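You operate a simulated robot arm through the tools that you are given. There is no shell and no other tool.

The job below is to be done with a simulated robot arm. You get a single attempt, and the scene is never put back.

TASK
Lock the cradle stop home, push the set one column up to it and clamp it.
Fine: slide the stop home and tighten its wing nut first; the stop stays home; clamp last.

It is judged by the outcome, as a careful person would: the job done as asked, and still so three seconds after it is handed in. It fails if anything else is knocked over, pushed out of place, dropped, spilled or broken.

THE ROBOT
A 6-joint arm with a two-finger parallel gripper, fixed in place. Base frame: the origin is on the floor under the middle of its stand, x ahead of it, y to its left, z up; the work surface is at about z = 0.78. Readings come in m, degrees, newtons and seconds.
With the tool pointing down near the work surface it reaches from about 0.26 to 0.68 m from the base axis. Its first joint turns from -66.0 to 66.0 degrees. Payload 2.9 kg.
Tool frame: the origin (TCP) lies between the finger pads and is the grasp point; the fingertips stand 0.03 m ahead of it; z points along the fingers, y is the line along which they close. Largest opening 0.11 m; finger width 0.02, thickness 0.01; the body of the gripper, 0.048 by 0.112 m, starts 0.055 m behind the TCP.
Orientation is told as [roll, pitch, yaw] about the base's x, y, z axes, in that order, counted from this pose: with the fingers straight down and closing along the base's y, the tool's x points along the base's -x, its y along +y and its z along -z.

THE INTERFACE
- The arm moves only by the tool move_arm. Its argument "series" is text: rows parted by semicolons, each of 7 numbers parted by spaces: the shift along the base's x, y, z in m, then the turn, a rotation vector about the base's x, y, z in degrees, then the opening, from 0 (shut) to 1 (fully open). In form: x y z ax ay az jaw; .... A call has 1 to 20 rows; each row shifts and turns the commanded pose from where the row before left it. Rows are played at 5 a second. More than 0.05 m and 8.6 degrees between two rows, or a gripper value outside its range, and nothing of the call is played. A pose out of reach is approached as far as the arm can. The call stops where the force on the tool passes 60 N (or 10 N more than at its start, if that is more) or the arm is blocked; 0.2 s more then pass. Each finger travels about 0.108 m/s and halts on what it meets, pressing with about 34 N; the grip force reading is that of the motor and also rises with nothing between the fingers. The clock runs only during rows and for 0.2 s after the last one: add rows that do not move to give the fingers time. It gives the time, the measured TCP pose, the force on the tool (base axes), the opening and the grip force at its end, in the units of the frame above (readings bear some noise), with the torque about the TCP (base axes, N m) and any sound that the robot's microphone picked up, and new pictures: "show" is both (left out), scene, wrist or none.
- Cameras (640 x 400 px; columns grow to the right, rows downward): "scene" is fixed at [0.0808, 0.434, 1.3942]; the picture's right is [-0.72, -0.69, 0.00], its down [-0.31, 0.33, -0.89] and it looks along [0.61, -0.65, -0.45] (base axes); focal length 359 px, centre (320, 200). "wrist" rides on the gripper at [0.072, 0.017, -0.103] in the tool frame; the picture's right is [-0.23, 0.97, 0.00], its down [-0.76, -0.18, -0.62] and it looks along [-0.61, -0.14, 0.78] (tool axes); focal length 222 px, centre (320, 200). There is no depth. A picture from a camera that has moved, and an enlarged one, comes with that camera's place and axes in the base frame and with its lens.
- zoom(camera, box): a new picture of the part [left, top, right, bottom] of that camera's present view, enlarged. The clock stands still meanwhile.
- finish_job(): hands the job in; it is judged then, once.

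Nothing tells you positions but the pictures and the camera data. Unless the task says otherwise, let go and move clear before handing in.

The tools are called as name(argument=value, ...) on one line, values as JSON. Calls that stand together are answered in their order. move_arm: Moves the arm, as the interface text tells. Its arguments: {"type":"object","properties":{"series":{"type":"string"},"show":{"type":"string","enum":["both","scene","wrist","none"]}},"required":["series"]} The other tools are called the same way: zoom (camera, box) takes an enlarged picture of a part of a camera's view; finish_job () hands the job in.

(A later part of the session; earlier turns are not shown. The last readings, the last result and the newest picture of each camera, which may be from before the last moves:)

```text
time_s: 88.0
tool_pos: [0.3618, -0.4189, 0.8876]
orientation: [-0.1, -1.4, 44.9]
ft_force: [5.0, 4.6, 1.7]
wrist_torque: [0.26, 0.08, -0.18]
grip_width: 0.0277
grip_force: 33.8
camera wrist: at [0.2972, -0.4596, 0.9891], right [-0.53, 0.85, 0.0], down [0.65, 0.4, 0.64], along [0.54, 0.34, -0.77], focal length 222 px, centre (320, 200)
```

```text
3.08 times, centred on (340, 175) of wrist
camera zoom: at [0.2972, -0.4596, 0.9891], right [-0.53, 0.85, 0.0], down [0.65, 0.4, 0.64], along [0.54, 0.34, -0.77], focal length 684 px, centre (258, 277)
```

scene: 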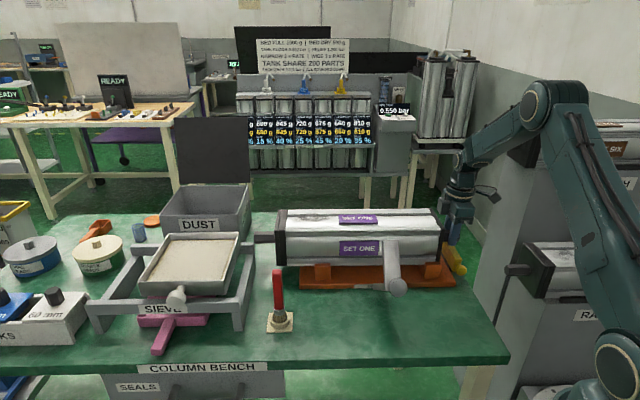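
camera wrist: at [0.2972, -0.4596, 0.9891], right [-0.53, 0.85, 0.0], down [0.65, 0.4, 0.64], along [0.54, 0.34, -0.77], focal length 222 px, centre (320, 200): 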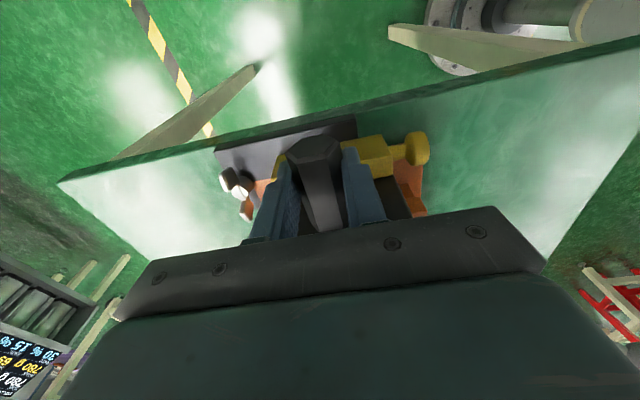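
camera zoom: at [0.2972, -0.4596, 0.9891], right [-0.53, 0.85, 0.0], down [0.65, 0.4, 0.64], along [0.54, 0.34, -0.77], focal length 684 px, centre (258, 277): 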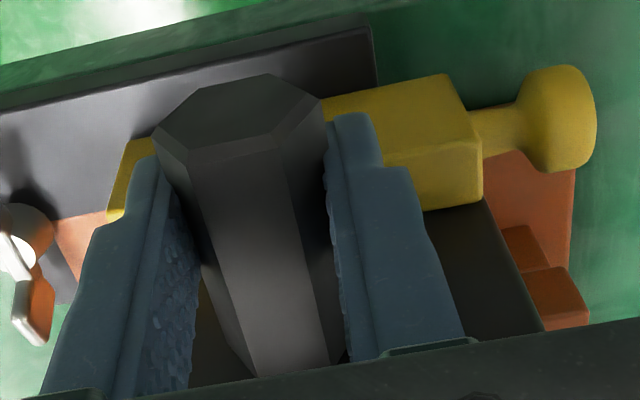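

zoom(camera="scene", box=[420, 220, 480, 290])

zoom(camera="scene", box=[240, 190, 500, 350])

zoom(camera="wrist", box=[360, 120, 440, 220])

```text
5.71 times, centred on (450, 255) of scene
camera zoom: at [0.081, 0.4342, 1.3941], right [-0.72, -0.69, 0.0], down [-0.31, 0.33, -0.89], along [0.61, -0.65, -0.45], focal length 2050 px, centre (-423, -114)
```

zoom: 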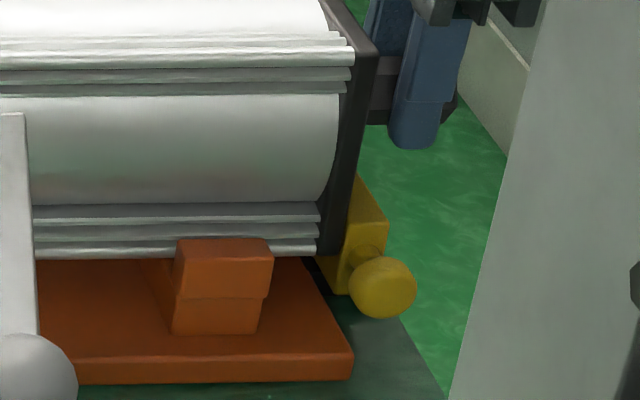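

```text
2.46 times, centred on (370, 270) of scene
camera zoom: at [0.081, 0.4342, 1.3941], right [-0.72, -0.69, 0.0], down [-0.31, 0.33, -0.89], along [0.61, -0.65, -0.45], focal length 883 px, centre (197, 28)
```

zoom: 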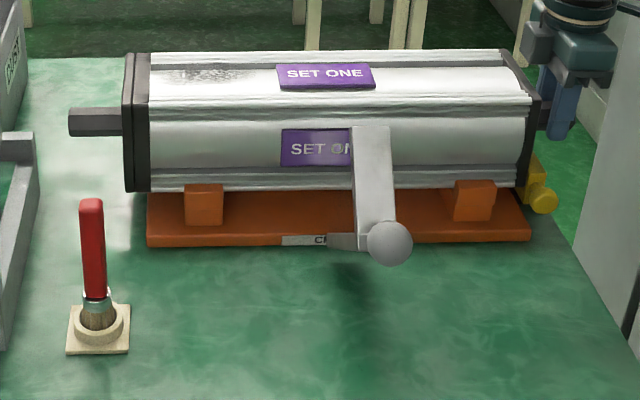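

```text
4.00 times, centred on (400, 170) of wrist
camera zoom: at [0.2972, -0.4596, 0.9891], right [-0.53, 0.85, 0.0], down [0.65, 0.4, 0.64], along [0.54, 0.34, -0.77], focal length 888 px, centre (0, 320)
```

zoom: 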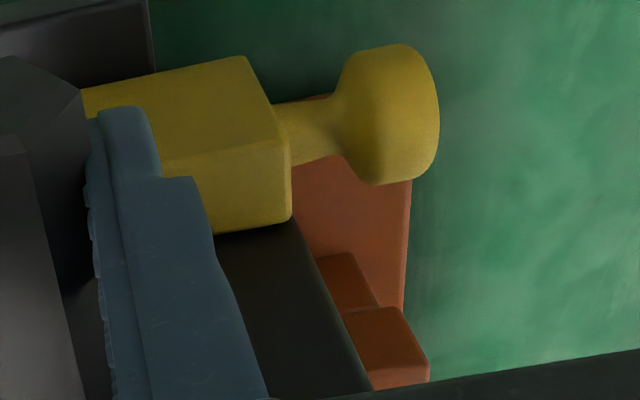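

The stop's knob is still at its home position, and the end cap now looks just about at the bar. I'll continue in 1 mm steps until I feel it seat.

move_arm(series="-0.0007 -0.0007 0 0 0 0 0.1; -0.0007 -0.0007 0 0 0 0 0.1; 0 0 0 0 0 0 0.1", show="none")

zoom(camera="wrist", box=[360, 120, 440, 220])

```text
time_s: 88.8
tool_pos: [0.3597, -0.4207, 0.8868]
orientation: [-0.2, -1.4, 45.0]
ft_force: [4.7, 6.6, 6.0]
wrist_torque: [0.37, 0.2, -0.06]
grip_width: 0.0275
grip_force: 33.7
```

```text
4.00 times, centred on (400, 170) of wrist
camera zoom: at [0.2959, -0.461, 0.9891], right [-0.53, 0.85, 0.0], down [0.65, 0.4, 0.64], along [0.54, 0.34, -0.77], focal length 888 px, centre (0, 320)
```

zoom: 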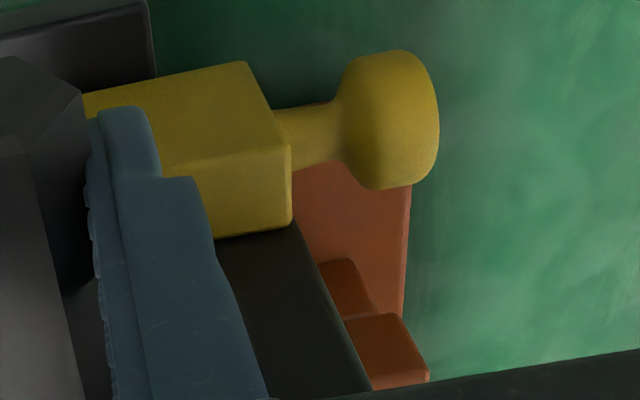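

move_arm(series="-0.0007 -0.0007 0 0 0 0 0.1; -0.0007 -0.0007 0 0 0 0 0.1; 0 0 0 0 0 0 0.1", show="none")

zoom(camera="wrist", box=[360, 120, 440, 220])

```text
time_s: 89.6
tool_pos: [0.3591, -0.4218, 0.8863]
orientation: [-0.3, -1.4, 45.0]
ft_force: [5.8, 4.9, 5.7]
wrist_torque: [0.42, -0.01, -0.03]
grip_width: 0.0275
grip_force: 33.9
```

```text
4.00 times, centred on (400, 170) of wrist
camera zoom: at [0.2945, -0.4624, 0.989], right [-0.53, 0.85, 0.0], down [0.65, 0.4, 0.64], along [0.55, 0.34, -0.77], focal length 888 px, centre (0, 320)
```

zoom: 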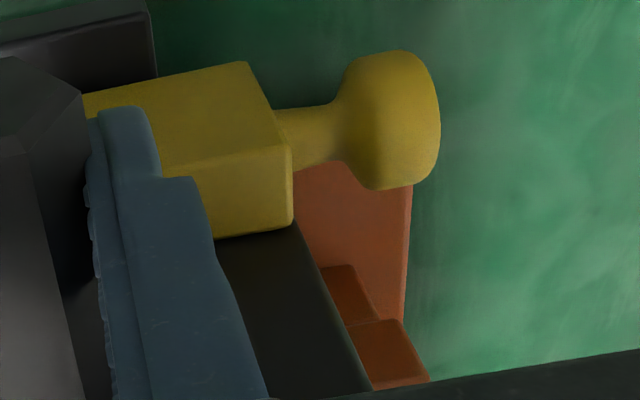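

Careful: in that last step the bar seemed to move together with the column rather than stay put. I'll check the knob's position against the earlier picture before going on.

zoom(camera="scene", box=[420, 220, 480, 290])

zoom(camera="wrist", box=[200, 120, 320, 230])

```text
5.71 times, centred on (450, 255) of scene
camera zoom: at [0.0809, 0.4342, 1.3941], right [-0.72, -0.69, 0.0], down [-0.31, 0.33, -0.89], along [0.61, -0.65, -0.45], focal length 2050 px, centre (-423, -114)
```

zoom: 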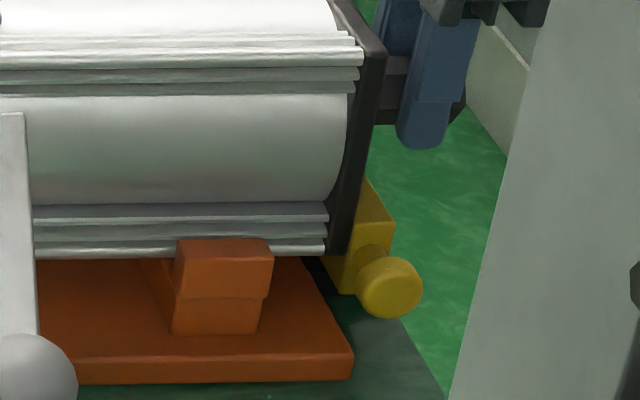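

```text
3.64 times, centred on (260, 175) of wrist
camera zoom: at [0.2945, -0.4624, 0.989], right [-0.53, 0.85, 0.0], down [0.65, 0.4, 0.64], along [0.55, 0.34, -0.77], focal length 808 px, centre (538, 291)
```

zoom: 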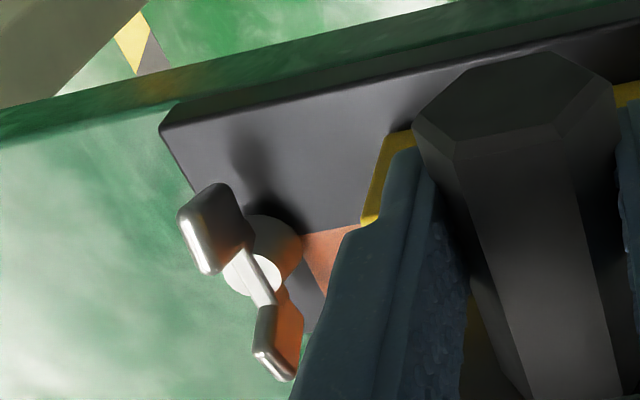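

The knob has moved about 3 mm outward, so the stop is being pushed back: the nut is not actually holding it. I'll stop pulling, take the column 25 mm back away from the stop, and sort out the lock properly.

move_arm(series="0.0035 0.0035 0 0 0 0 0.1; 0.0035 0.0035 0 0 0 0 0.1; 0.0035 0.0035 0 0 0 0 0.1; 0.0035 0.0035 0 0 0 0 0.1; 0.0035 0.0035 0 0 0 0 0.1; 0.0028 0.0028 0 0 0 0 0.1; 0 0 0 0 0 0 0.1; 0 0 0 0 0 0 0.3; 0 0 0 0 0 0 0.5; 0 0 0 0 0 0 0.5; 0 0 0.03 0 0 0 0.5; 0 0 0.03 0 0 0 0.5; 0 0 0 0 0 0 0.5")

zoom(camera="wrist", box=[180, 40, 460, 240])

zoom(camera="scene", box=[420, 220, 480, 290])

```text
time_s: 92.4
tool_pos: [0.3806, -0.4031, 0.9476]
orientation: [-0.2, -1.4, 45.1]
ft_force: [0.8, 0.0, 0.7]
wrist_torque: [-0.02, 0.04, -0.01]
grip_width: 0.0553
grip_force: 0.1
camera wrist: at [0.3156, -0.4426, 1.0496], right [-0.53, 0.85, 0.0], down [0.65, 0.4, 0.64], along [0.54, 0.34, -0.77], focal length 222 px, centre (320, 200)
```

scene: 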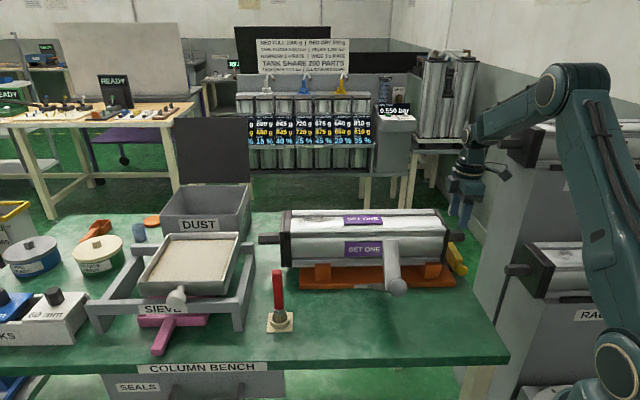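
wrist: 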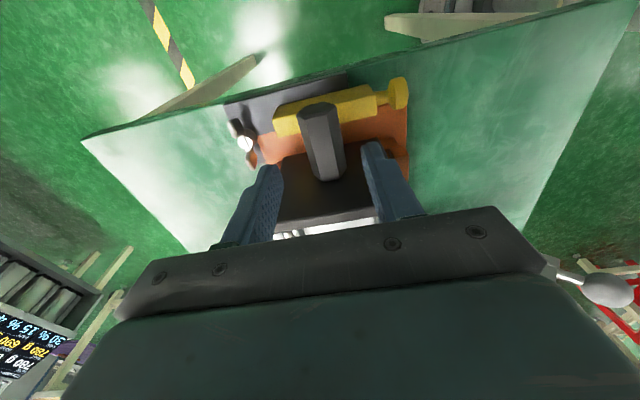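

```text
2.00 times, centred on (320, 140) of wrist
camera zoom: at [0.3156, -0.4426, 1.0496], right [-0.53, 0.85, 0.0], down [0.65, 0.4, 0.64], along [0.54, 0.34, -0.77], focal length 444 px, centre (320, 320)
```

zoom: 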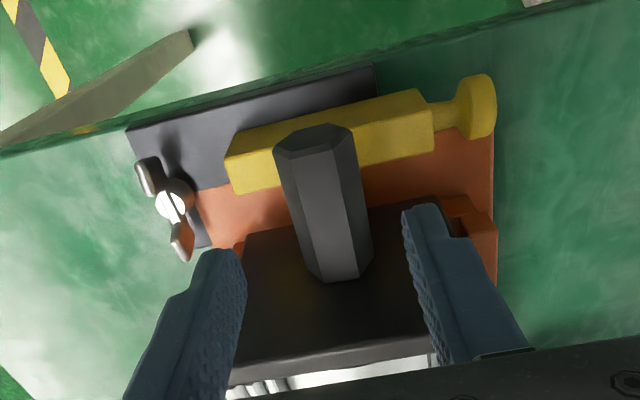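

```text
5.71 times, centred on (450, 255) of scene
camera zoom: at [0.0808, 0.4341, 1.3942], right [-0.72, -0.69, 0.0], down [-0.31, 0.33, -0.89], along [0.61, -0.65, -0.45], focal length 2050 px, centre (-423, -114)
```

zoom: 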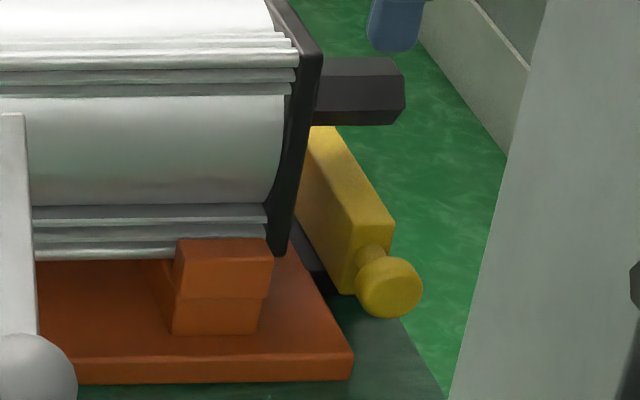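

The stop is about 3 mm off home. I'll go back to the knob, push it home again and test with a gentle outward tug whether the nut holds it.

move_arm(series="-0.0076 0.0071 0.003 0 0 -8.2 0.5; -0.0076 0.0071 0.003 0 0 -8.2 0.5; -0.0076 0.0071 0.003 0 0 -8.2 0.5; -0.0076 0.0071 0.003 0 0 -8.2 0.5; -0.0076 0.0071 0.003 0 0 -8.2 0.5; -0.0076 0.0071 0.003 0 0 -8.2 0.5; -0.0076 0.0071 0.003 0 0 -8.2 0.5; -0.0076 0.0071 0.003 0 0 -8.2 0.5; -0.0076 0.0071 0.003 0 0 -8.2 0.5; -0.0076 0.0071 0.003 0 0 -8.2 0.5; -0.0076 0.0071 0.003 0 0 -8.1 0.5; 0 0 -0.01 -4.5 -4.5 0 0.5; 0 0 -0.01 -4.5 -4.5 0 0.5; 0 0 -0.01 -4.3 -4.3 0 0.5; 0 0 0 0 0 0 0.5", show="wrist")

zoom(camera="wrist", box=[230, 70, 430, 210])

```text
time_s: 95.6
tool_pos: [0.2956, -0.3234, 0.9504]
orientation: [-0.2, -20.3, -45.2]
ft_force: [-0.7, 0.1, -0.6]
wrist_torque: [0.0, 0.01, 0.02]
grip_width: 0.055
grip_force: 0.0
camera wrist: at [0.2352, -0.2375, 1.0227], right [0.84, 0.53, 0.08], down [0.23, -0.48, 0.85], along [0.49, -0.7, -0.52], focal length 222 px, centre (320, 200)
```

wrist: 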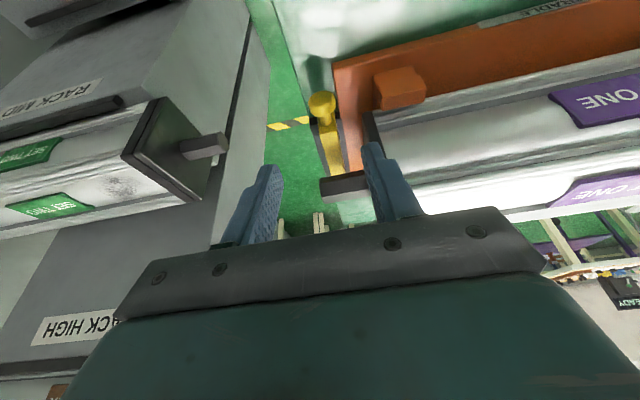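

```text
2.86 times, centred on (330, 140) of wrist
camera zoom: at [0.2352, -0.2375, 1.0227], right [0.84, 0.53, 0.08], down [0.23, -0.48, 0.85], along [0.49, -0.7, -0.52], focal length 635 px, centre (291, 371)
```

zoom: 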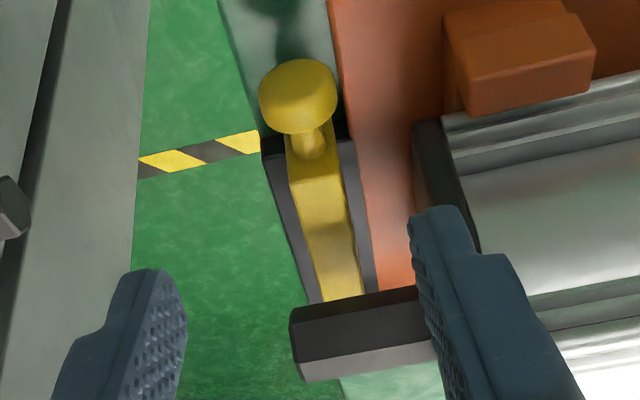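

move_arm(series="0.0073 -0.0059 -0.0295 0 0 0 0.5; 0.0073 -0.0059 -0.0295 0 0 0 0.5; 0.0073 -0.0059 -0.0295 0 0 0 0.5; 0.0065 -0.0055 -0.0285 0 0 0 0.5; 0 0 0 0 0 0 0.5; 0 0 0 0 0 0 0.3; 0 0 0 0 0 0 0.1; 0 0 0 0 0 0 0.1; 0 0 0 0 0 0 0.1", show="wrist")

zoom(camera="wrist", box=[230, 90, 430, 230])

```text
time_s: 97.6
tool_pos: [0.3235, -0.3472, 0.8321]
orientation: [-0.3, -20.2, -45.2]
ft_force: [3.5, -2.7, -9.0]
wrist_torque: [-0.29, -0.26, -0.03]
grip_width: 0.0273
grip_force: 44.7
camera wrist: at [0.2638, -0.2605, 0.9044], right [0.84, 0.53, 0.08], down [0.23, -0.48, 0.85], along [0.49, -0.7, -0.52], focal length 222 px, centre (320, 200)
```

wrist: 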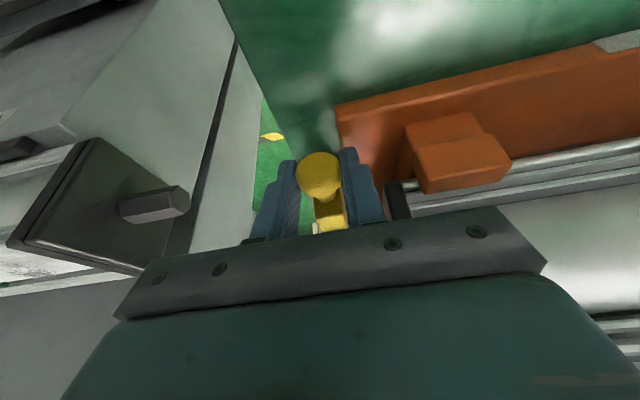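

```text
2.86 times, centred on (330, 160) of wrist
camera zoom: at [0.2638, -0.2605, 0.9044], right [0.84, 0.53, 0.08], down [0.23, -0.48, 0.85], along [0.49, -0.7, -0.52], focal length 635 px, centre (291, 314)
```

zoom: 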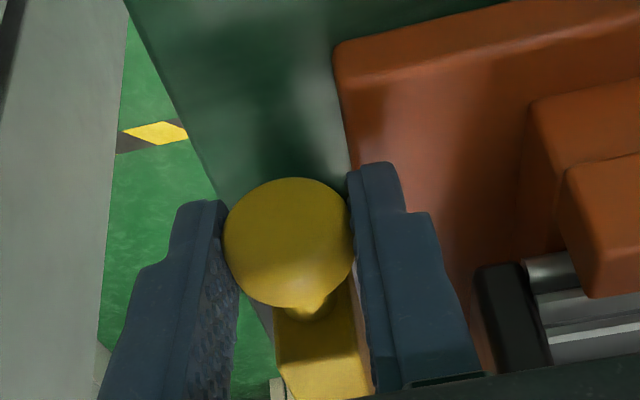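

move_arm(series="0.0011 0.0011 0 0 0 0 0.1; 0 0 0 0 0 0 0.1", show="none")

move_arm(series="0.0011 0.0011 0 0 0 0 0.1; 0 0 0 0 0 0 0.1", show="none")

move_arm(series="0.0011 0.0011 0 0 0 0 0.1; 0 0 0 0 0 0 0.1", show="none")

move_arm(series="0.0011 0.0011 0 0 0 0 0.1; 0 0 0 0 0 0 0.1", show="none")

```text
time_s: 98.2
tool_pos: [0.3263, -0.3462, 0.8309]
orientation: [-0.3, -20.1, -45.2]
ft_force: [5.7, -7.0, -21.1]
wrist_torque: [-0.65, -0.63, -0.02]
grip_width: 0.0274
grip_force: 45.0
```

```text
time_s: 98.8
tool_pos: [0.3261, -0.3453, 0.8323]
orientation: [-0.2, -20.0, -45.1]
ft_force: [9.3, -10.2, -29.2]
wrist_torque: [-0.08, -0.05, -0.03]
grip_width: 0.0273
grip_force: 44.4
```

```text
time_s: 99.4
tool_pos: [0.3262, -0.3446, 0.8322]
orientation: [-0.3, -20.0, -45.1]
ft_force: [-1.1, -11.0, -28.7]
wrist_torque: [-0.17, -0.02, -0.07]
grip_width: 0.0271
grip_force: 44.8
```

```text
time_s: 100.0
tool_pos: [0.3272, -0.3441, 0.8336]
orientation: [-0.5, -20.0, -45.3]
ft_force: [-14.3, -16.0, -25.1]
wrist_torque: [0.03, 0.17, -0.11]
grip_width: 0.0273
grip_force: 45.1
```

It slid back home with almost no friction. Now a gentle outward tug to see whether it holds here.

move_arm(series="-0.0011 -0.0011 0 0 0 0 0.1; -0.0011 -0.0011 0 0 0 0 0.1; 0 0 0 0 0 0 0.1", show="none")

move_arm(series="-0.0011 -0.0011 0 0 0 0 0.1; 0 0 0 0 0 0 0.1", show="none")

move_arm(series="-0.0011 -0.0011 0 0 0 0 0.1; 0 0 0 0 0 0 0.1", show="none")

```text
time_s: 100.8
tool_pos: [0.3263, -0.3447, 0.8333]
orientation: [-0.2, -19.9, -45.1]
ft_force: [-12.1, 0.7, -13.7]
wrist_torque: [0.33, 0.62, -0.06]
grip_width: 0.0274
grip_force: 45.3
```

```text
time_s: 101.4
tool_pos: [0.3268, -0.3453, 0.8326]
orientation: [-0.1, -19.9, -44.9]
ft_force: [-4.6, 6.0, -20.2]
wrist_torque: [0.55, 0.34, 0.23]
grip_width: 0.0275
grip_force: 45.2
```

```text
time_s: 102.0
tool_pos: [0.3245, -0.3473, 0.8329]
orientation: [-0.2, -20.0, -45.1]
ft_force: [-3.4, 5.6, -20.6]
wrist_torque: [0.29, 0.29, 0.15]
grip_width: 0.0273
grip_force: 45.0
```

It slides out freely, so with the nut as it stands the stop is not locked. I'll push it firmly home once more, release it while still pressing, and record the exact home position for comparison.

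move_arm(series="0.0011 0.0011 0 0 0 0 0.1; 0.0011 0.0011 0 0 0 0 0.1; 0.0011 0.0011 0 0 0 0 0.1; 0.0011 0.0011 0 0 0 0 0.1; 0 0 0 0 0 0 0.1", show="none")

zoom(camera="scene", box=[420, 220, 480, 290])

```text
time_s: 103.2
tool_pos: [0.3269, -0.3442, 0.8325]
orientation: [-0.5, -20.2, -45.2]
ft_force: [-14.5, -15.3, -25.7]
wrist_torque: [0.1, 0.21, -0.13]
grip_width: 0.0272
grip_force: 44.7
```

```text
5.71 times, centred on (450, 255) of scene
camera zoom: at [0.0808, 0.4334, 1.3944], right [-0.72, -0.69, 0.0], down [-0.31, 0.33, -0.89], along [0.61, -0.65, -0.45], focal length 2050 px, centre (-423, -114)
```

zoom: 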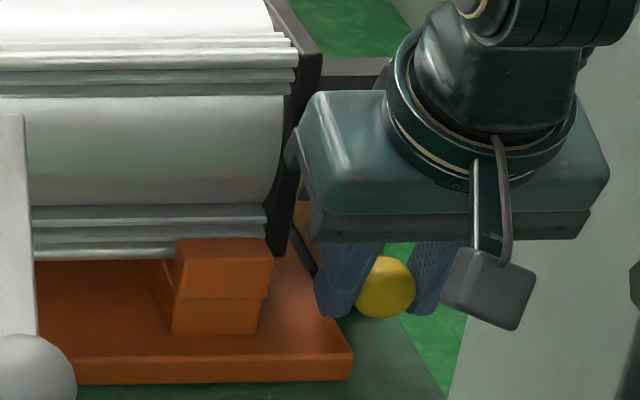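

move_arm(series="0 0 0 0 0 0 0.3; 0 0 0 0 0 0 0.5; 0 0 0 0 0 0 0.5; -0.007 0.007 0.022 0 0 0 0.5; -0.009 0.009 0.03 0 0 0 0.5; -0.009 0.009 0.035 0 0 0 0.5; 0 0 0 0 0 0 0.5", show="wrist")

zoom(camera="scene", box=[420, 220, 480, 290])

zoom(camera="wrist", box=[230, 70, 430, 230])

```text
time_s: 104.8
tool_pos: [0.3049, -0.3178, 0.9197]
orientation: [-0.2, -20.1, -45.3]
ft_force: [0.6, 0.4, -0.3]
wrist_torque: [-0.05, 0.02, -0.02]
grip_width: 0.055
grip_force: 0.0
camera wrist: at [0.2444, -0.2319, 0.9925], right [0.84, 0.53, 0.08], down [0.23, -0.48, 0.85], along [0.49, -0.7, -0.52], focal length 222 px, centre (320, 200)
```

wrist: 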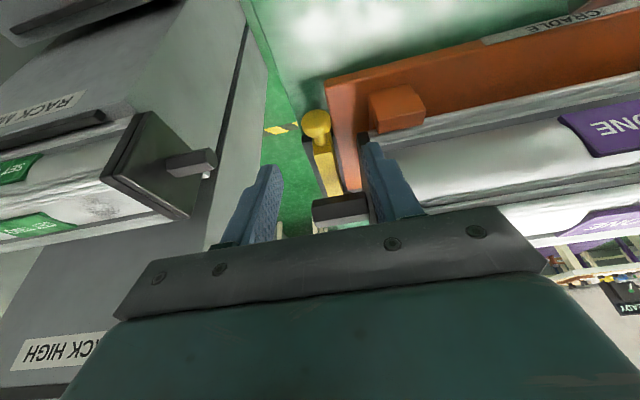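

```text
5.71 times, centred on (450, 255) of scene
camera zoom: at [0.0808, 0.4341, 1.3942], right [-0.72, -0.69, 0.0], down [-0.31, 0.33, -0.89], along [0.61, -0.65, -0.45], focal length 2050 px, centre (-423, -114)
```

zoom: 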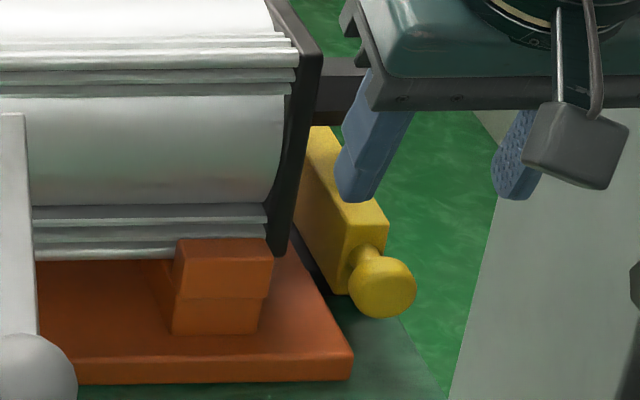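

```text
2.50 times, centred on (330, 150) of wrist
camera zoom: at [0.2444, -0.2319, 0.9925], right [0.84, 0.53, 0.08], down [0.23, -0.48, 0.85], along [0.49, -0.7, -0.52], focal length 555 px, centre (295, 325)
```

zoom: 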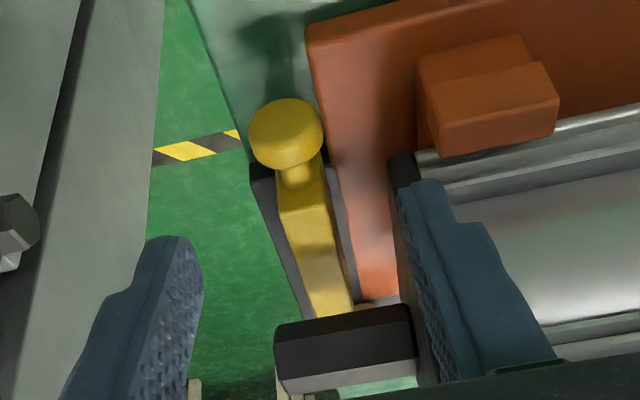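

The stop is home again. I'll return to the wing nut, grip its wings and find out which way, and how far, it really tightens.

move_arm(series="0 0 0.02 4.74 4.74 0 0.5; 0 0 0.02 4.74 4.74 0 0.5; 0 0 0.02 4.0 4.0 0 0.5; 0.0076 -0.0077 0 0 0 8.05 0.5; 0.0076 -0.0077 0 0 0 8.05 0.5; 0.0076 -0.0077 0 0 0 8.05 0.5; 0.0076 -0.0077 0 0 0 8.05 0.5; 0.0076 -0.0077 0 0 0 8.05 0.5; 0.0076 -0.0077 0 0 0 8.05 0.5; 0.0076 -0.0077 0 0 0 8.05 0.5; 0.0076 -0.0077 0 0 0 8.05 0.5; 0.0076 -0.0077 0 0 0 8.05 0.5; 0.0076 -0.0077 0 0 0 8.05 0.5; 0.0076 -0.0077 0 0 0 8.05 0.5; 0 0 0 0 0 0 0.5", show="none")

```text
time_s: 108.0
tool_pos: [0.3874, -0.4034, 0.9807]
orientation: [-0.2, -1.1, 43.4]
ft_force: [0.4, 0.6, -0.3]
wrist_torque: [0.0, 0.02, 0.01]
grip_width: 0.055
grip_force: 0.0
```

move_arm(series="0.023 -0.0172 -0.02 0 0 0 0.5; 0.023 -0.0172 -0.025 0 0 0 0.5; 0.0226 -0.0172 -0.025 0 0 0 0.5; 0 0 0 0 0 0 0.5", show="wrist")

zoom(camera="wrist", box=[220, 60, 460, 240])

```text
time_s: 109.0
tool_pos: [0.4562, -0.4541, 0.9099]
orientation: [-0.2, -1.0, 43.4]
ft_force: [0.6, 0.7, -0.8]
wrist_torque: [0.0, -0.01, 0.01]
grip_width: 0.0551
grip_force: 0.0
camera wrist: at [0.3903, -0.4924, 1.0109], right [-0.5, 0.86, 0.0], down [0.66, 0.39, 0.64], along [0.55, 0.32, -0.77], focal length 222 px, centre (320, 200)
```

wrist: 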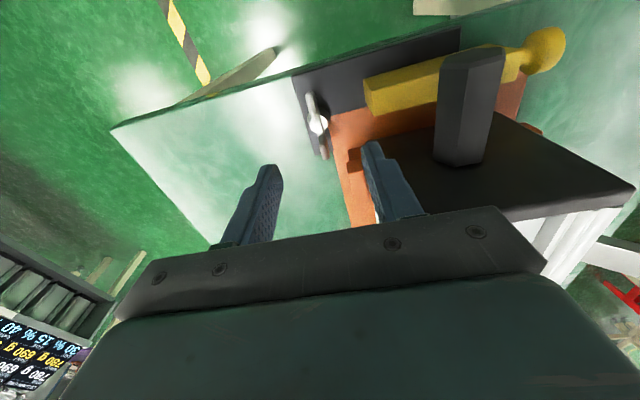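

```text
2.22 times, centred on (340, 150) of wrist
camera zoom: at [0.3903, -0.4924, 1.0109], right [-0.5, 0.86, 0.0], down [0.66, 0.39, 0.64], along [0.55, 0.32, -0.77], focal length 494 px, centre (276, 311)
```

zoom: 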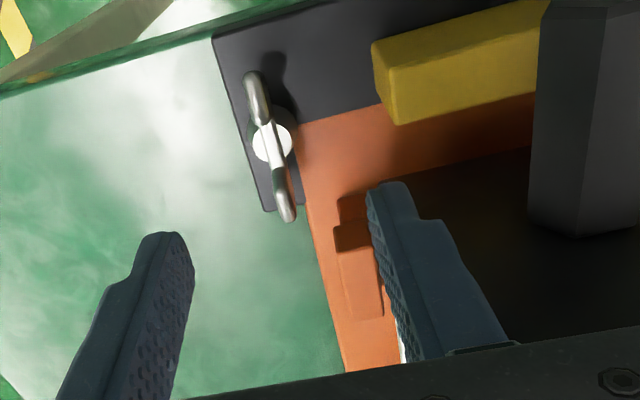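

The column's end cap is too close for the gripper body here, so I'll first take the column back by another 25 mm using the spigot.

move_arm(series="0 0 0.035 0 0 0.8 0.5; -0.0248 0.0185 0 0 0 0.8 0.5; -0.0248 0.0185 0 0 0 0 0.5; -0.0247 0.0183 0 0 0 0 0.5; 0 0 -0.03 0 0 0 0.5; 0 0 -0.028 0 0 0 0.5; 0 0 0 0 0 0 0.5; 0 0 0 0 0 0 0.3; 0 0 0 0 0 0 0.1; 0 0 0 0 0 0 0.1; 0 0 0 0 0 0 0.1", show="wrist")

```text
time_s: 111.4
tool_pos: [0.3829, -0.3987, 0.8866]
orientation: [-0.3, -1.1, 45.0]
ft_force: [0.2, 0.8, 0.5]
wrist_torque: [-0.08, 0.24, -0.11]
grip_width: 0.0277
grip_force: 33.9
camera wrist: at [0.3177, -0.4385, 0.9884], right [-0.53, 0.85, 0.0], down [0.65, 0.41, 0.64], along [0.54, 0.34, -0.77], focal length 222 px, centre (320, 200)
```

wrist: 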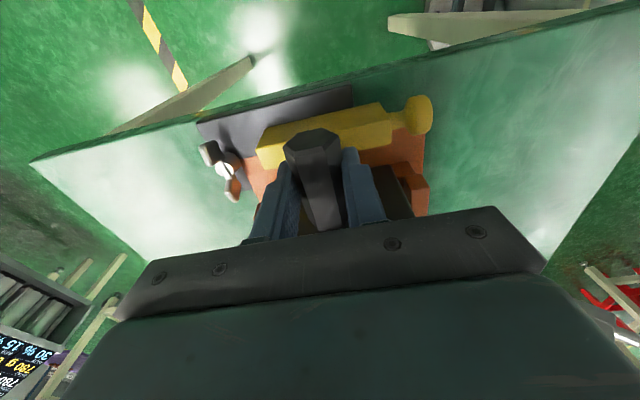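

move_arm(series="0.0035 0.0035 0 0 0 0 0.1; 0.0035 0.0035 0 0 0 0 0.1; 0.0035 0.0035 0 0 0 0 0.1; 0.0035 0.0035 0 0 0 0 0.1; 0.0035 0.0035 0 0 0 0 0.1; 0 0 0 0 0 0 0.1; 0 0 0 0 0 0 0.3; 0 0 0 0 0 0 0.5; 0 0 0 0 0 0 0.5; 0 0 0.03 0 0 0 0.5; 0 0 0.03 0 0 0 0.5; 0 0 0 0 0 0 0.5", show="scene")

zoom(camera="scene", box=[240, 190, 500, 350])

```text
time_s: 114.0
tool_pos: [0.3982, -0.3796, 0.9472]
orientation: [-0.2, -1.1, 45.0]
ft_force: [0.4, 0.2, 0.5]
wrist_torque: [-0.03, 0.05, 0.01]
grip_width: 0.0547
grip_force: 0.1
```

scene: 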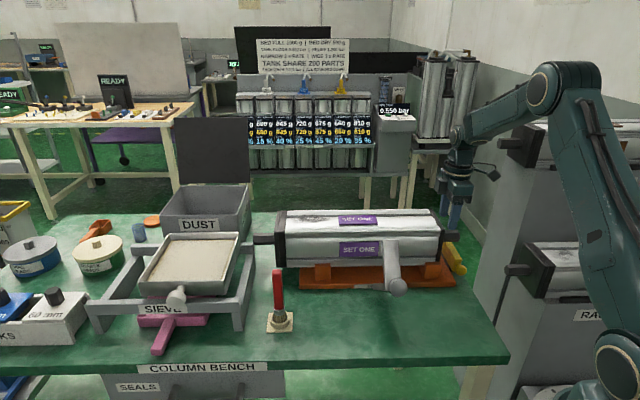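

```text
2.46 times, centred on (370, 270) of scene
camera zoom: at [0.0808, 0.4341, 1.3942], right [-0.72, -0.69, 0.0], down [-0.31, 0.33, -0.89], along [0.61, -0.65, -0.45], focal length 883 px, centre (197, 28)
```

zoom: 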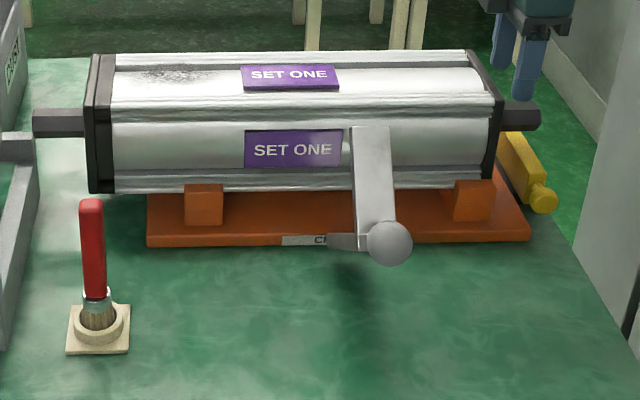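

move_arm(series="0 0 -0.03 0 0 0 0.5; 0 0 -0.03 0 0 0 0.5; 0 0 0 0 0 0 0.3; 0 0 0 0 0 0 0.1; 0 0 0 0 0 0 0.1; 0 0 0 0 0 0 0.1; 0.0035 0.0035 0 0 0 0 0.1; 0.0035 0.0035 0 0 0 0 0.1; 0.003 0.003 0 0 0 0 0.1; 0 0 0 0 0 0 0.1; 0 0 0 0 0 0 0.3; 0 0 0 0 0 0 0.5; 0 0 0 0 0 0 0.5; 0 0 0.03 0 0 0 0.5; 0 0 0.03 0 0 0 0.5; 0 0 0 0 0 0 0.5", show="none")

```text
time_s: 117.4
tool_pos: [0.409, -0.3729, 0.9479]
orientation: [-0.2, -1.3, 45.1]
ft_force: [-1.8, -3.5, -4.0]
wrist_torque: [-0.06, 0.16, 0.0]
grip_width: 0.055
grip_force: 0.5
```

move_arm(series="-0.006 -0.006 0 0 0 0 0.5; -0.004 -0.004 0.01 0 0 0 0.5; 0 0 0 0 0 0 0.5")

zoom(camera="scene", box=[240, 190, 500, 350])

zoom(camera="wrist", box=[180, 40, 460, 240])

```text
time_s: 118.2
tool_pos: [0.3992, -0.3811, 0.9576]
orientation: [-0.2, -1.1, 45.0]
ft_force: [-0.3, 1.1, -0.2]
wrist_torque: [0.0, 0.01, 0.01]
grip_width: 0.0552
grip_force: 0.0
camera wrist: at [0.334, -0.4217, 1.0595], right [-0.53, 0.85, 0.0], down [0.65, 0.41, 0.64], along [0.54, 0.34, -0.77], focal length 222 px, centre (320, 200)
```

scene: 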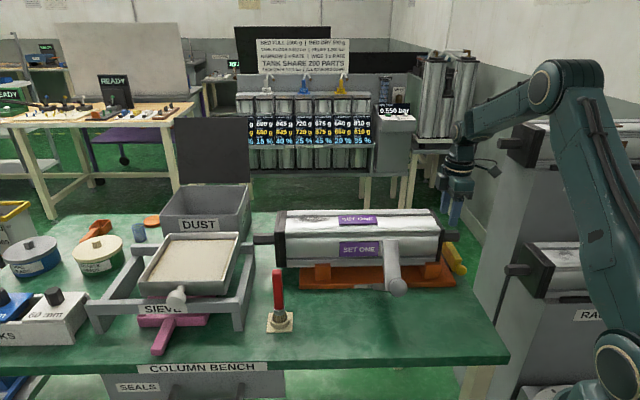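
wrist: 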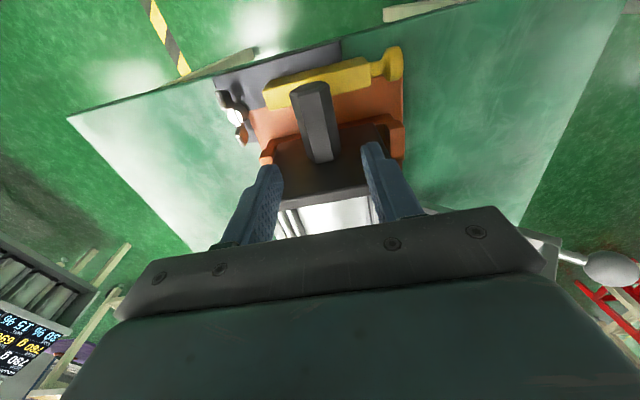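

```text
2.46 times, centred on (370, 270) of scene
camera zoom: at [0.0808, 0.434, 1.3942], right [-0.72, -0.69, 0.0], down [-0.31, 0.33, -0.89], along [0.61, -0.65, -0.45], focal length 883 px, centre (197, 28)
```

zoom: 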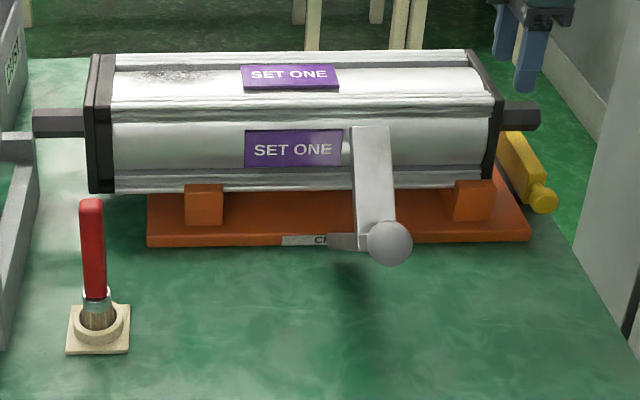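

```text
2.00 times, centred on (320, 140) of wrist
camera zoom: at [0.334, -0.4217, 1.0595], right [-0.53, 0.85, 0.0], down [0.65, 0.41, 0.64], along [0.54, 0.34, -0.77], focal length 444 px, centre (320, 320)
```

zoom: 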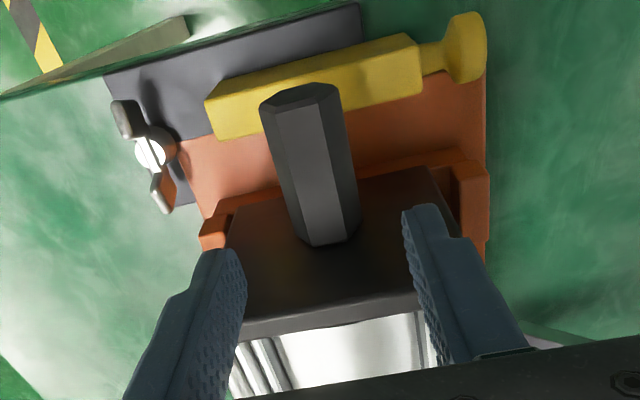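

move_arm(series="0 0 -0.035 0 0 0 0.5; 0 0 -0.036 0 0 0 0.5; 0 0 0 0 0 0 0.5; 0 0 0 0 0 0 0.3; 0 0 0 0 0 0 0.1; 0 0 0 0 0 0 0.1; 0 0 0 0 0 0 0.1", show="wrist")

```text
time_s: 119.8
tool_pos: [0.3985, -0.3834, 0.886]
orientation: [-0.2, -1.0, 44.9]
ft_force: [-1.0, -1.0, -0.4]
wrist_torque: [-0.03, 0.2, 0.19]
grip_width: 0.0276
grip_force: 33.8
camera wrist: at [0.3338, -0.4231, 0.9877], right [-0.53, 0.85, 0.0], down [0.65, 0.41, 0.64], along [0.54, 0.34, -0.77], focal length 222 px, centre (320, 200)
```

wrist: 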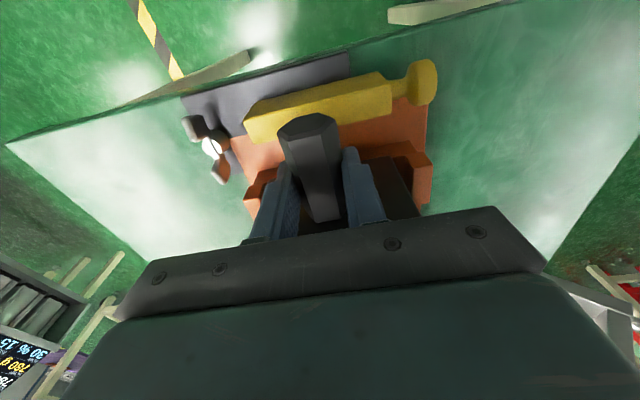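

move_arm(series="0.0035 0.0035 0 0 0 0 0.1; 0.0035 0.0035 0 0 0 0 0.1; 0 0 0 0 0 0 0.1", show="scene")

zoom(camera="scene", box=[240, 190, 500, 350])

```text
time_s: 120.6
tool_pos: [0.4046, -0.3778, 0.887]
orientation: [-0.3, -1.0, 44.8]
ft_force: [-15.4, -15.6, 0.6]
wrist_torque: [0.06, 0.29, 0.58]
grip_width: 0.0279
grip_force: 33.5
```

scene: 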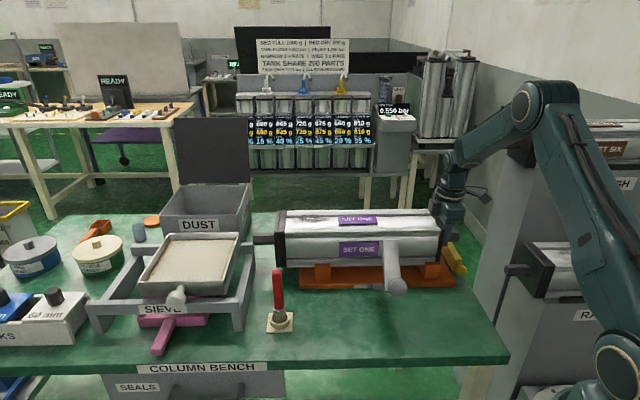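

```text
2.46 times, centred on (370, 270) of scene
camera zoom: at [0.0805, 0.4336, 1.3943], right [-0.72, -0.69, 0.0], down [-0.31, 0.33, -0.89], along [0.61, -0.65, -0.45], focal length 883 px, centre (197, 28)
```

zoom: 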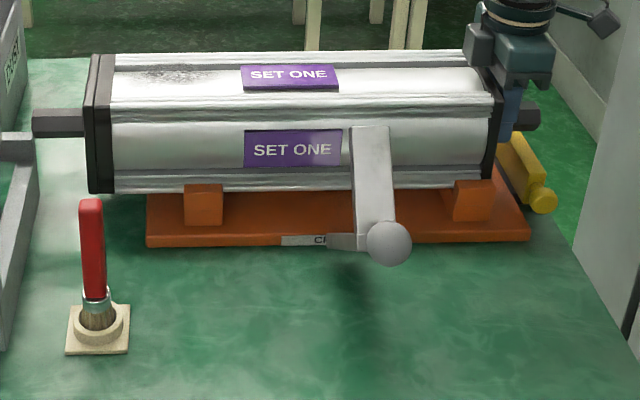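

The column resists with 22 N in this direction and no longer moves. I'll stop pushing and look for what it is against.

zoom(camera="scene", box=[220, 200, 320, 290])

zoom(camera="scene", box=[340, 200, 460, 300])

zoom(camera="wrist", box=[220, 100, 440, 240])

```text
4.44 times, centred on (270, 245) of scene
camera zoom: at [0.0805, 0.4336, 1.3943], right [-0.72, -0.69, 0.0], down [-0.31, 0.33, -0.89], along [0.61, -0.65, -0.45], focal length 1595 px, centre (542, 0)
```

zoom: 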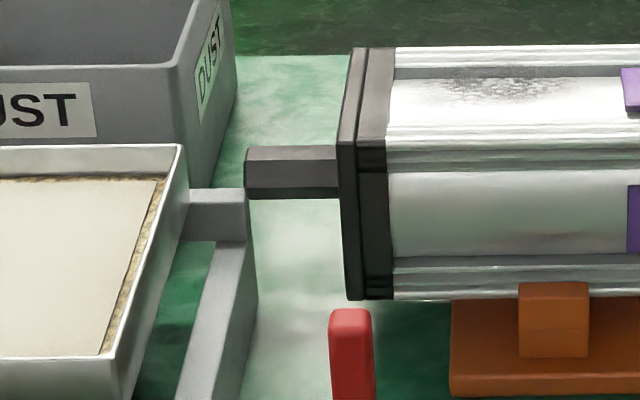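

```text
4.00 times, centred on (400, 250) of scene
camera zoom: at [0.0805, 0.4336, 1.3943], right [-0.72, -0.69, 0.0], down [-0.31, 0.33, -0.89], along [0.61, -0.65, -0.45], focal length 1435 px, centre (0, 0)
```

zoom: 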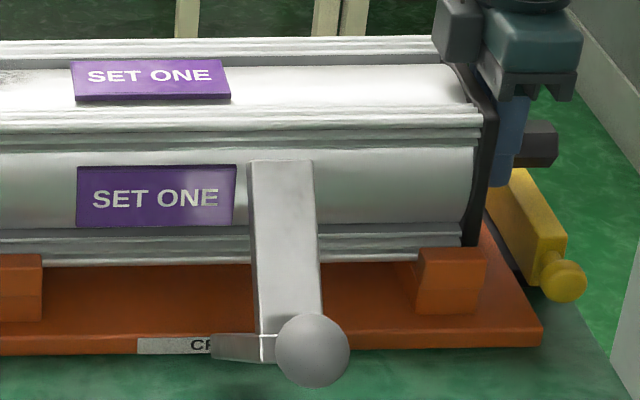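

```text
2.86 times, centred on (330, 170) of wrist
camera zoom: at [0.3397, -0.4165, 0.9884], right [-0.53, 0.85, 0.0], down [0.66, 0.41, 0.64], along [0.54, 0.33, -0.77], focal length 635 px, centre (291, 286)
```

zoom: 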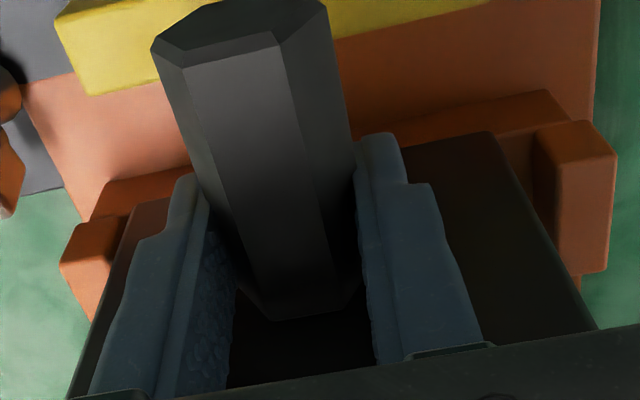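

zoom(camera="scene", box=[230, 190, 330, 300])

```text
3.64 times, centred on (280, 245) of scene
camera zoom: at [0.0805, 0.4336, 1.3943], right [-0.72, -0.69, 0.0], down [-0.31, 0.33, -0.89], along [0.61, -0.65, -0.45], focal length 1305 px, centre (466, 36)
```

zoom: 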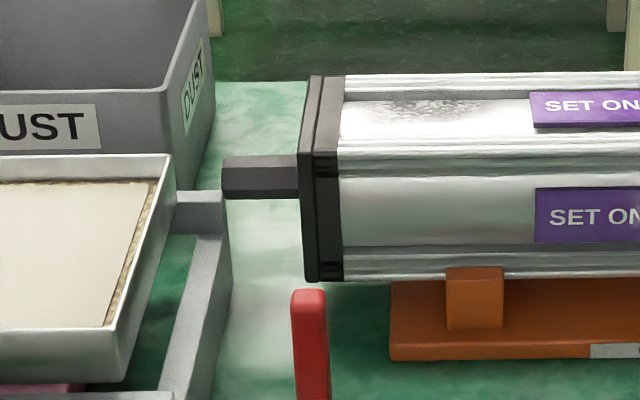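

Now I see: the end cap has drifted a few millimetres towards the robot and catches on the near cradle post. I'll back off slightly, ease the end over by 3 mm, and try again gently.

move_arm(series="-0.003 -0.003 0 0 0 0 0.1; 0.0012 -0.0012 0 0 0 0 0.1; 0.0012 -0.0012 0 0 0 0 0.1; 0 0 0 0 0 0 0.1", show="none")

zoom(camera="wrist", box=[220, 100, 440, 240])

```text
time_s: 121.6
tool_pos: [0.4068, -0.3794, 0.8866]
orientation: [-0.3, -1.2, 45.3]
ft_force: [1.9, 7.0, 0.9]
wrist_torque: [0.93, -0.42, 0.73]
grip_width: 0.0278
grip_force: 33.7
```

```text
2.86 times, centred on (330, 170) of wrist
camera zoom: at [0.3419, -0.4197, 0.9881], right [-0.53, 0.85, 0.0], down [0.65, 0.41, 0.64], along [0.54, 0.34, -0.77], focal length 635 px, centre (291, 286)
```

zoom: 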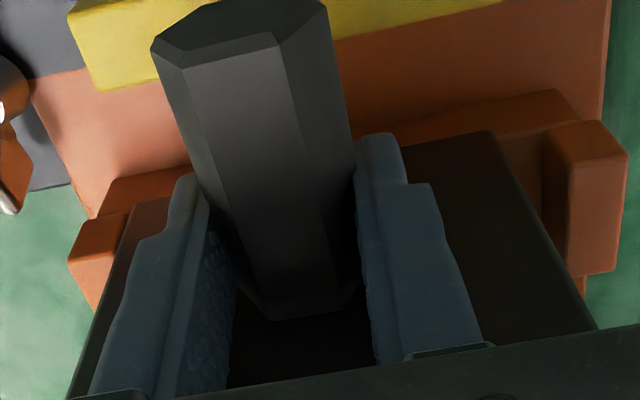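

move_arm(series="0.0025 0.0025 0 0 0 0 0.1; 0.0025 0.0025 0 0 0 0 0.1; 0.0025 0.0025 0 0 0 0 0.1; 0 0 0 0 0 0 0.1", show="none")

zoom(camera="scene", box=[240, 190, 500, 350])

zoom(camera="wrist", box=[220, 100, 440, 240])

```text
time_s: 122.6
tool_pos: [0.4105, -0.3742, 0.8865]
orientation: [-0.2, -0.9, 44.6]
ft_force: [-22.0, -23.1, -0.2]
wrist_torque: [-0.26, 0.16, 1.01]
grip_width: 0.0277
grip_force: 34.1
```

```text
2.46 times, centred on (370, 270) of scene
camera zoom: at [0.0804, 0.4334, 1.3944], right [-0.72, -0.69, 0.0], down [-0.31, 0.33, -0.89], along [0.61, -0.65, -0.45], focal length 883 px, centre (197, 28)
```

zoom: 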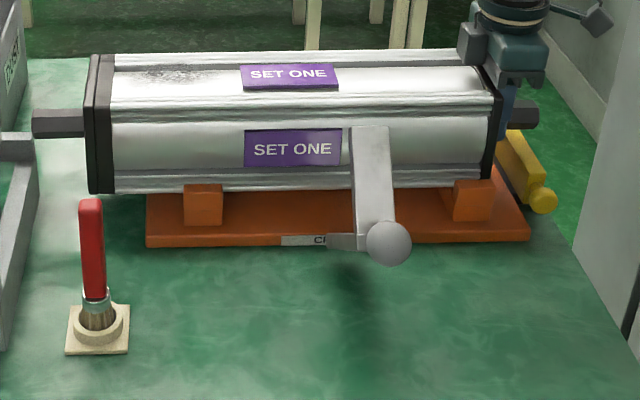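

```text
2.86 times, centred on (330, 170) of wrist
camera zoom: at [0.3452, -0.4142, 0.9888], right [-0.52, 0.85, 0.0], down [0.66, 0.4, 0.64], along [0.54, 0.33, -0.77], focal length 635 px, centre (291, 286)
```

zoom: 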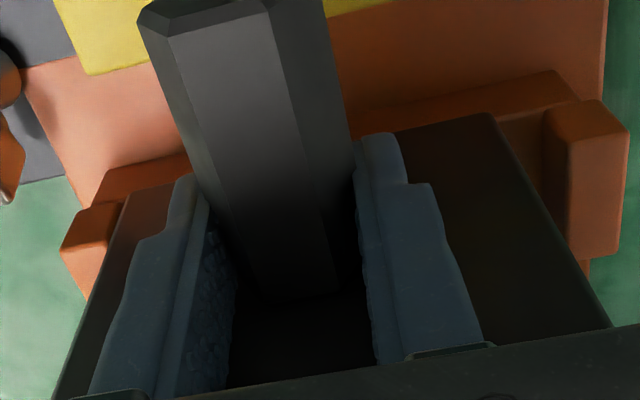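

Still blocked. Comparing pictures, the column's far end has swung a few millimetres towards the robot, and its left spigot now meets the sieve frame's corner post. I'll back off immediately, and then straighten the column slightly by turning the grip.

move_arm(series="-0.0035 -0.0035 0 0 0 0 0.1; -0.0035 -0.0035 0 0 0 0 0.1; -0.002 -0.002 0 0 0 0 0.1; 0 0 0 0 0 -0.8 0.1; 0 0 0 0 0 -0.8 0.1; 0 0 0 0 0 0 0.1", show="scene")

zoom(camera="scene", box=[230, 190, 330, 300])

zoom(camera="scene", box=[240, 190, 500, 350])

```text
time_s: 124.0
tool_pos: [0.4049, -0.3816, 0.887]
orientation: [-0.3, -1.0, 43.5]
ft_force: [0.4, 6.9, 1.9]
wrist_torque: [0.51, -0.11, 1.11]
grip_width: 0.028
grip_force: 34.1
```

scene: 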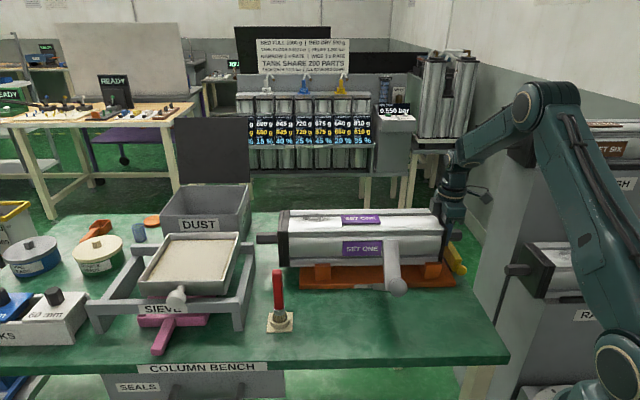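

```text
3.64 times, centred on (280, 245) of scene
camera zoom: at [0.0808, 0.4342, 1.3941], right [-0.72, -0.69, 0.0], down [-0.31, 0.33, -0.89], along [0.61, -0.65, -0.45], focal length 1305 px, centre (466, 36)
```

zoom: 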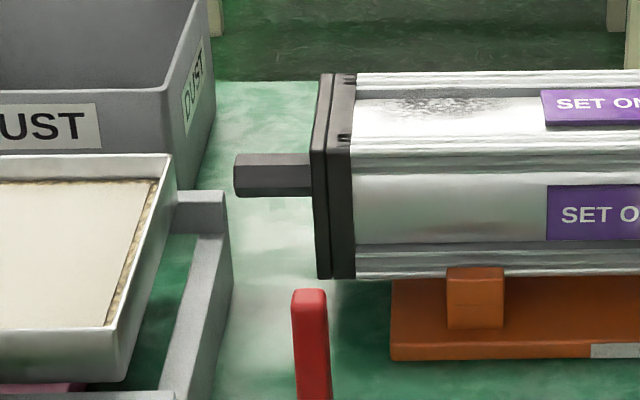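

```text
2.46 times, centred on (370, 270) of scene
camera zoom: at [0.0808, 0.4342, 1.3941], right [-0.72, -0.69, 0.0], down [-0.31, 0.33, -0.89], along [0.61, -0.65, -0.45], focal length 883 px, centre (197, 28)
```

zoom: 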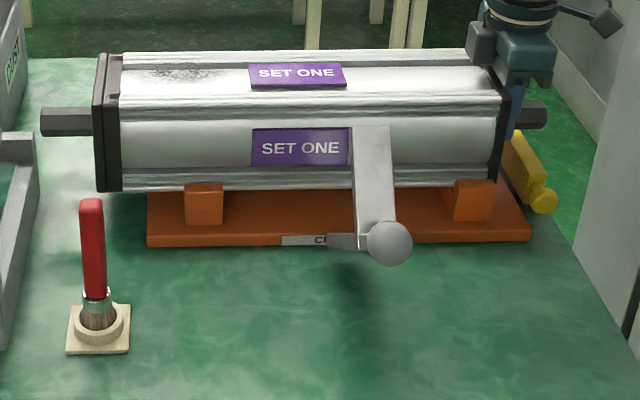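

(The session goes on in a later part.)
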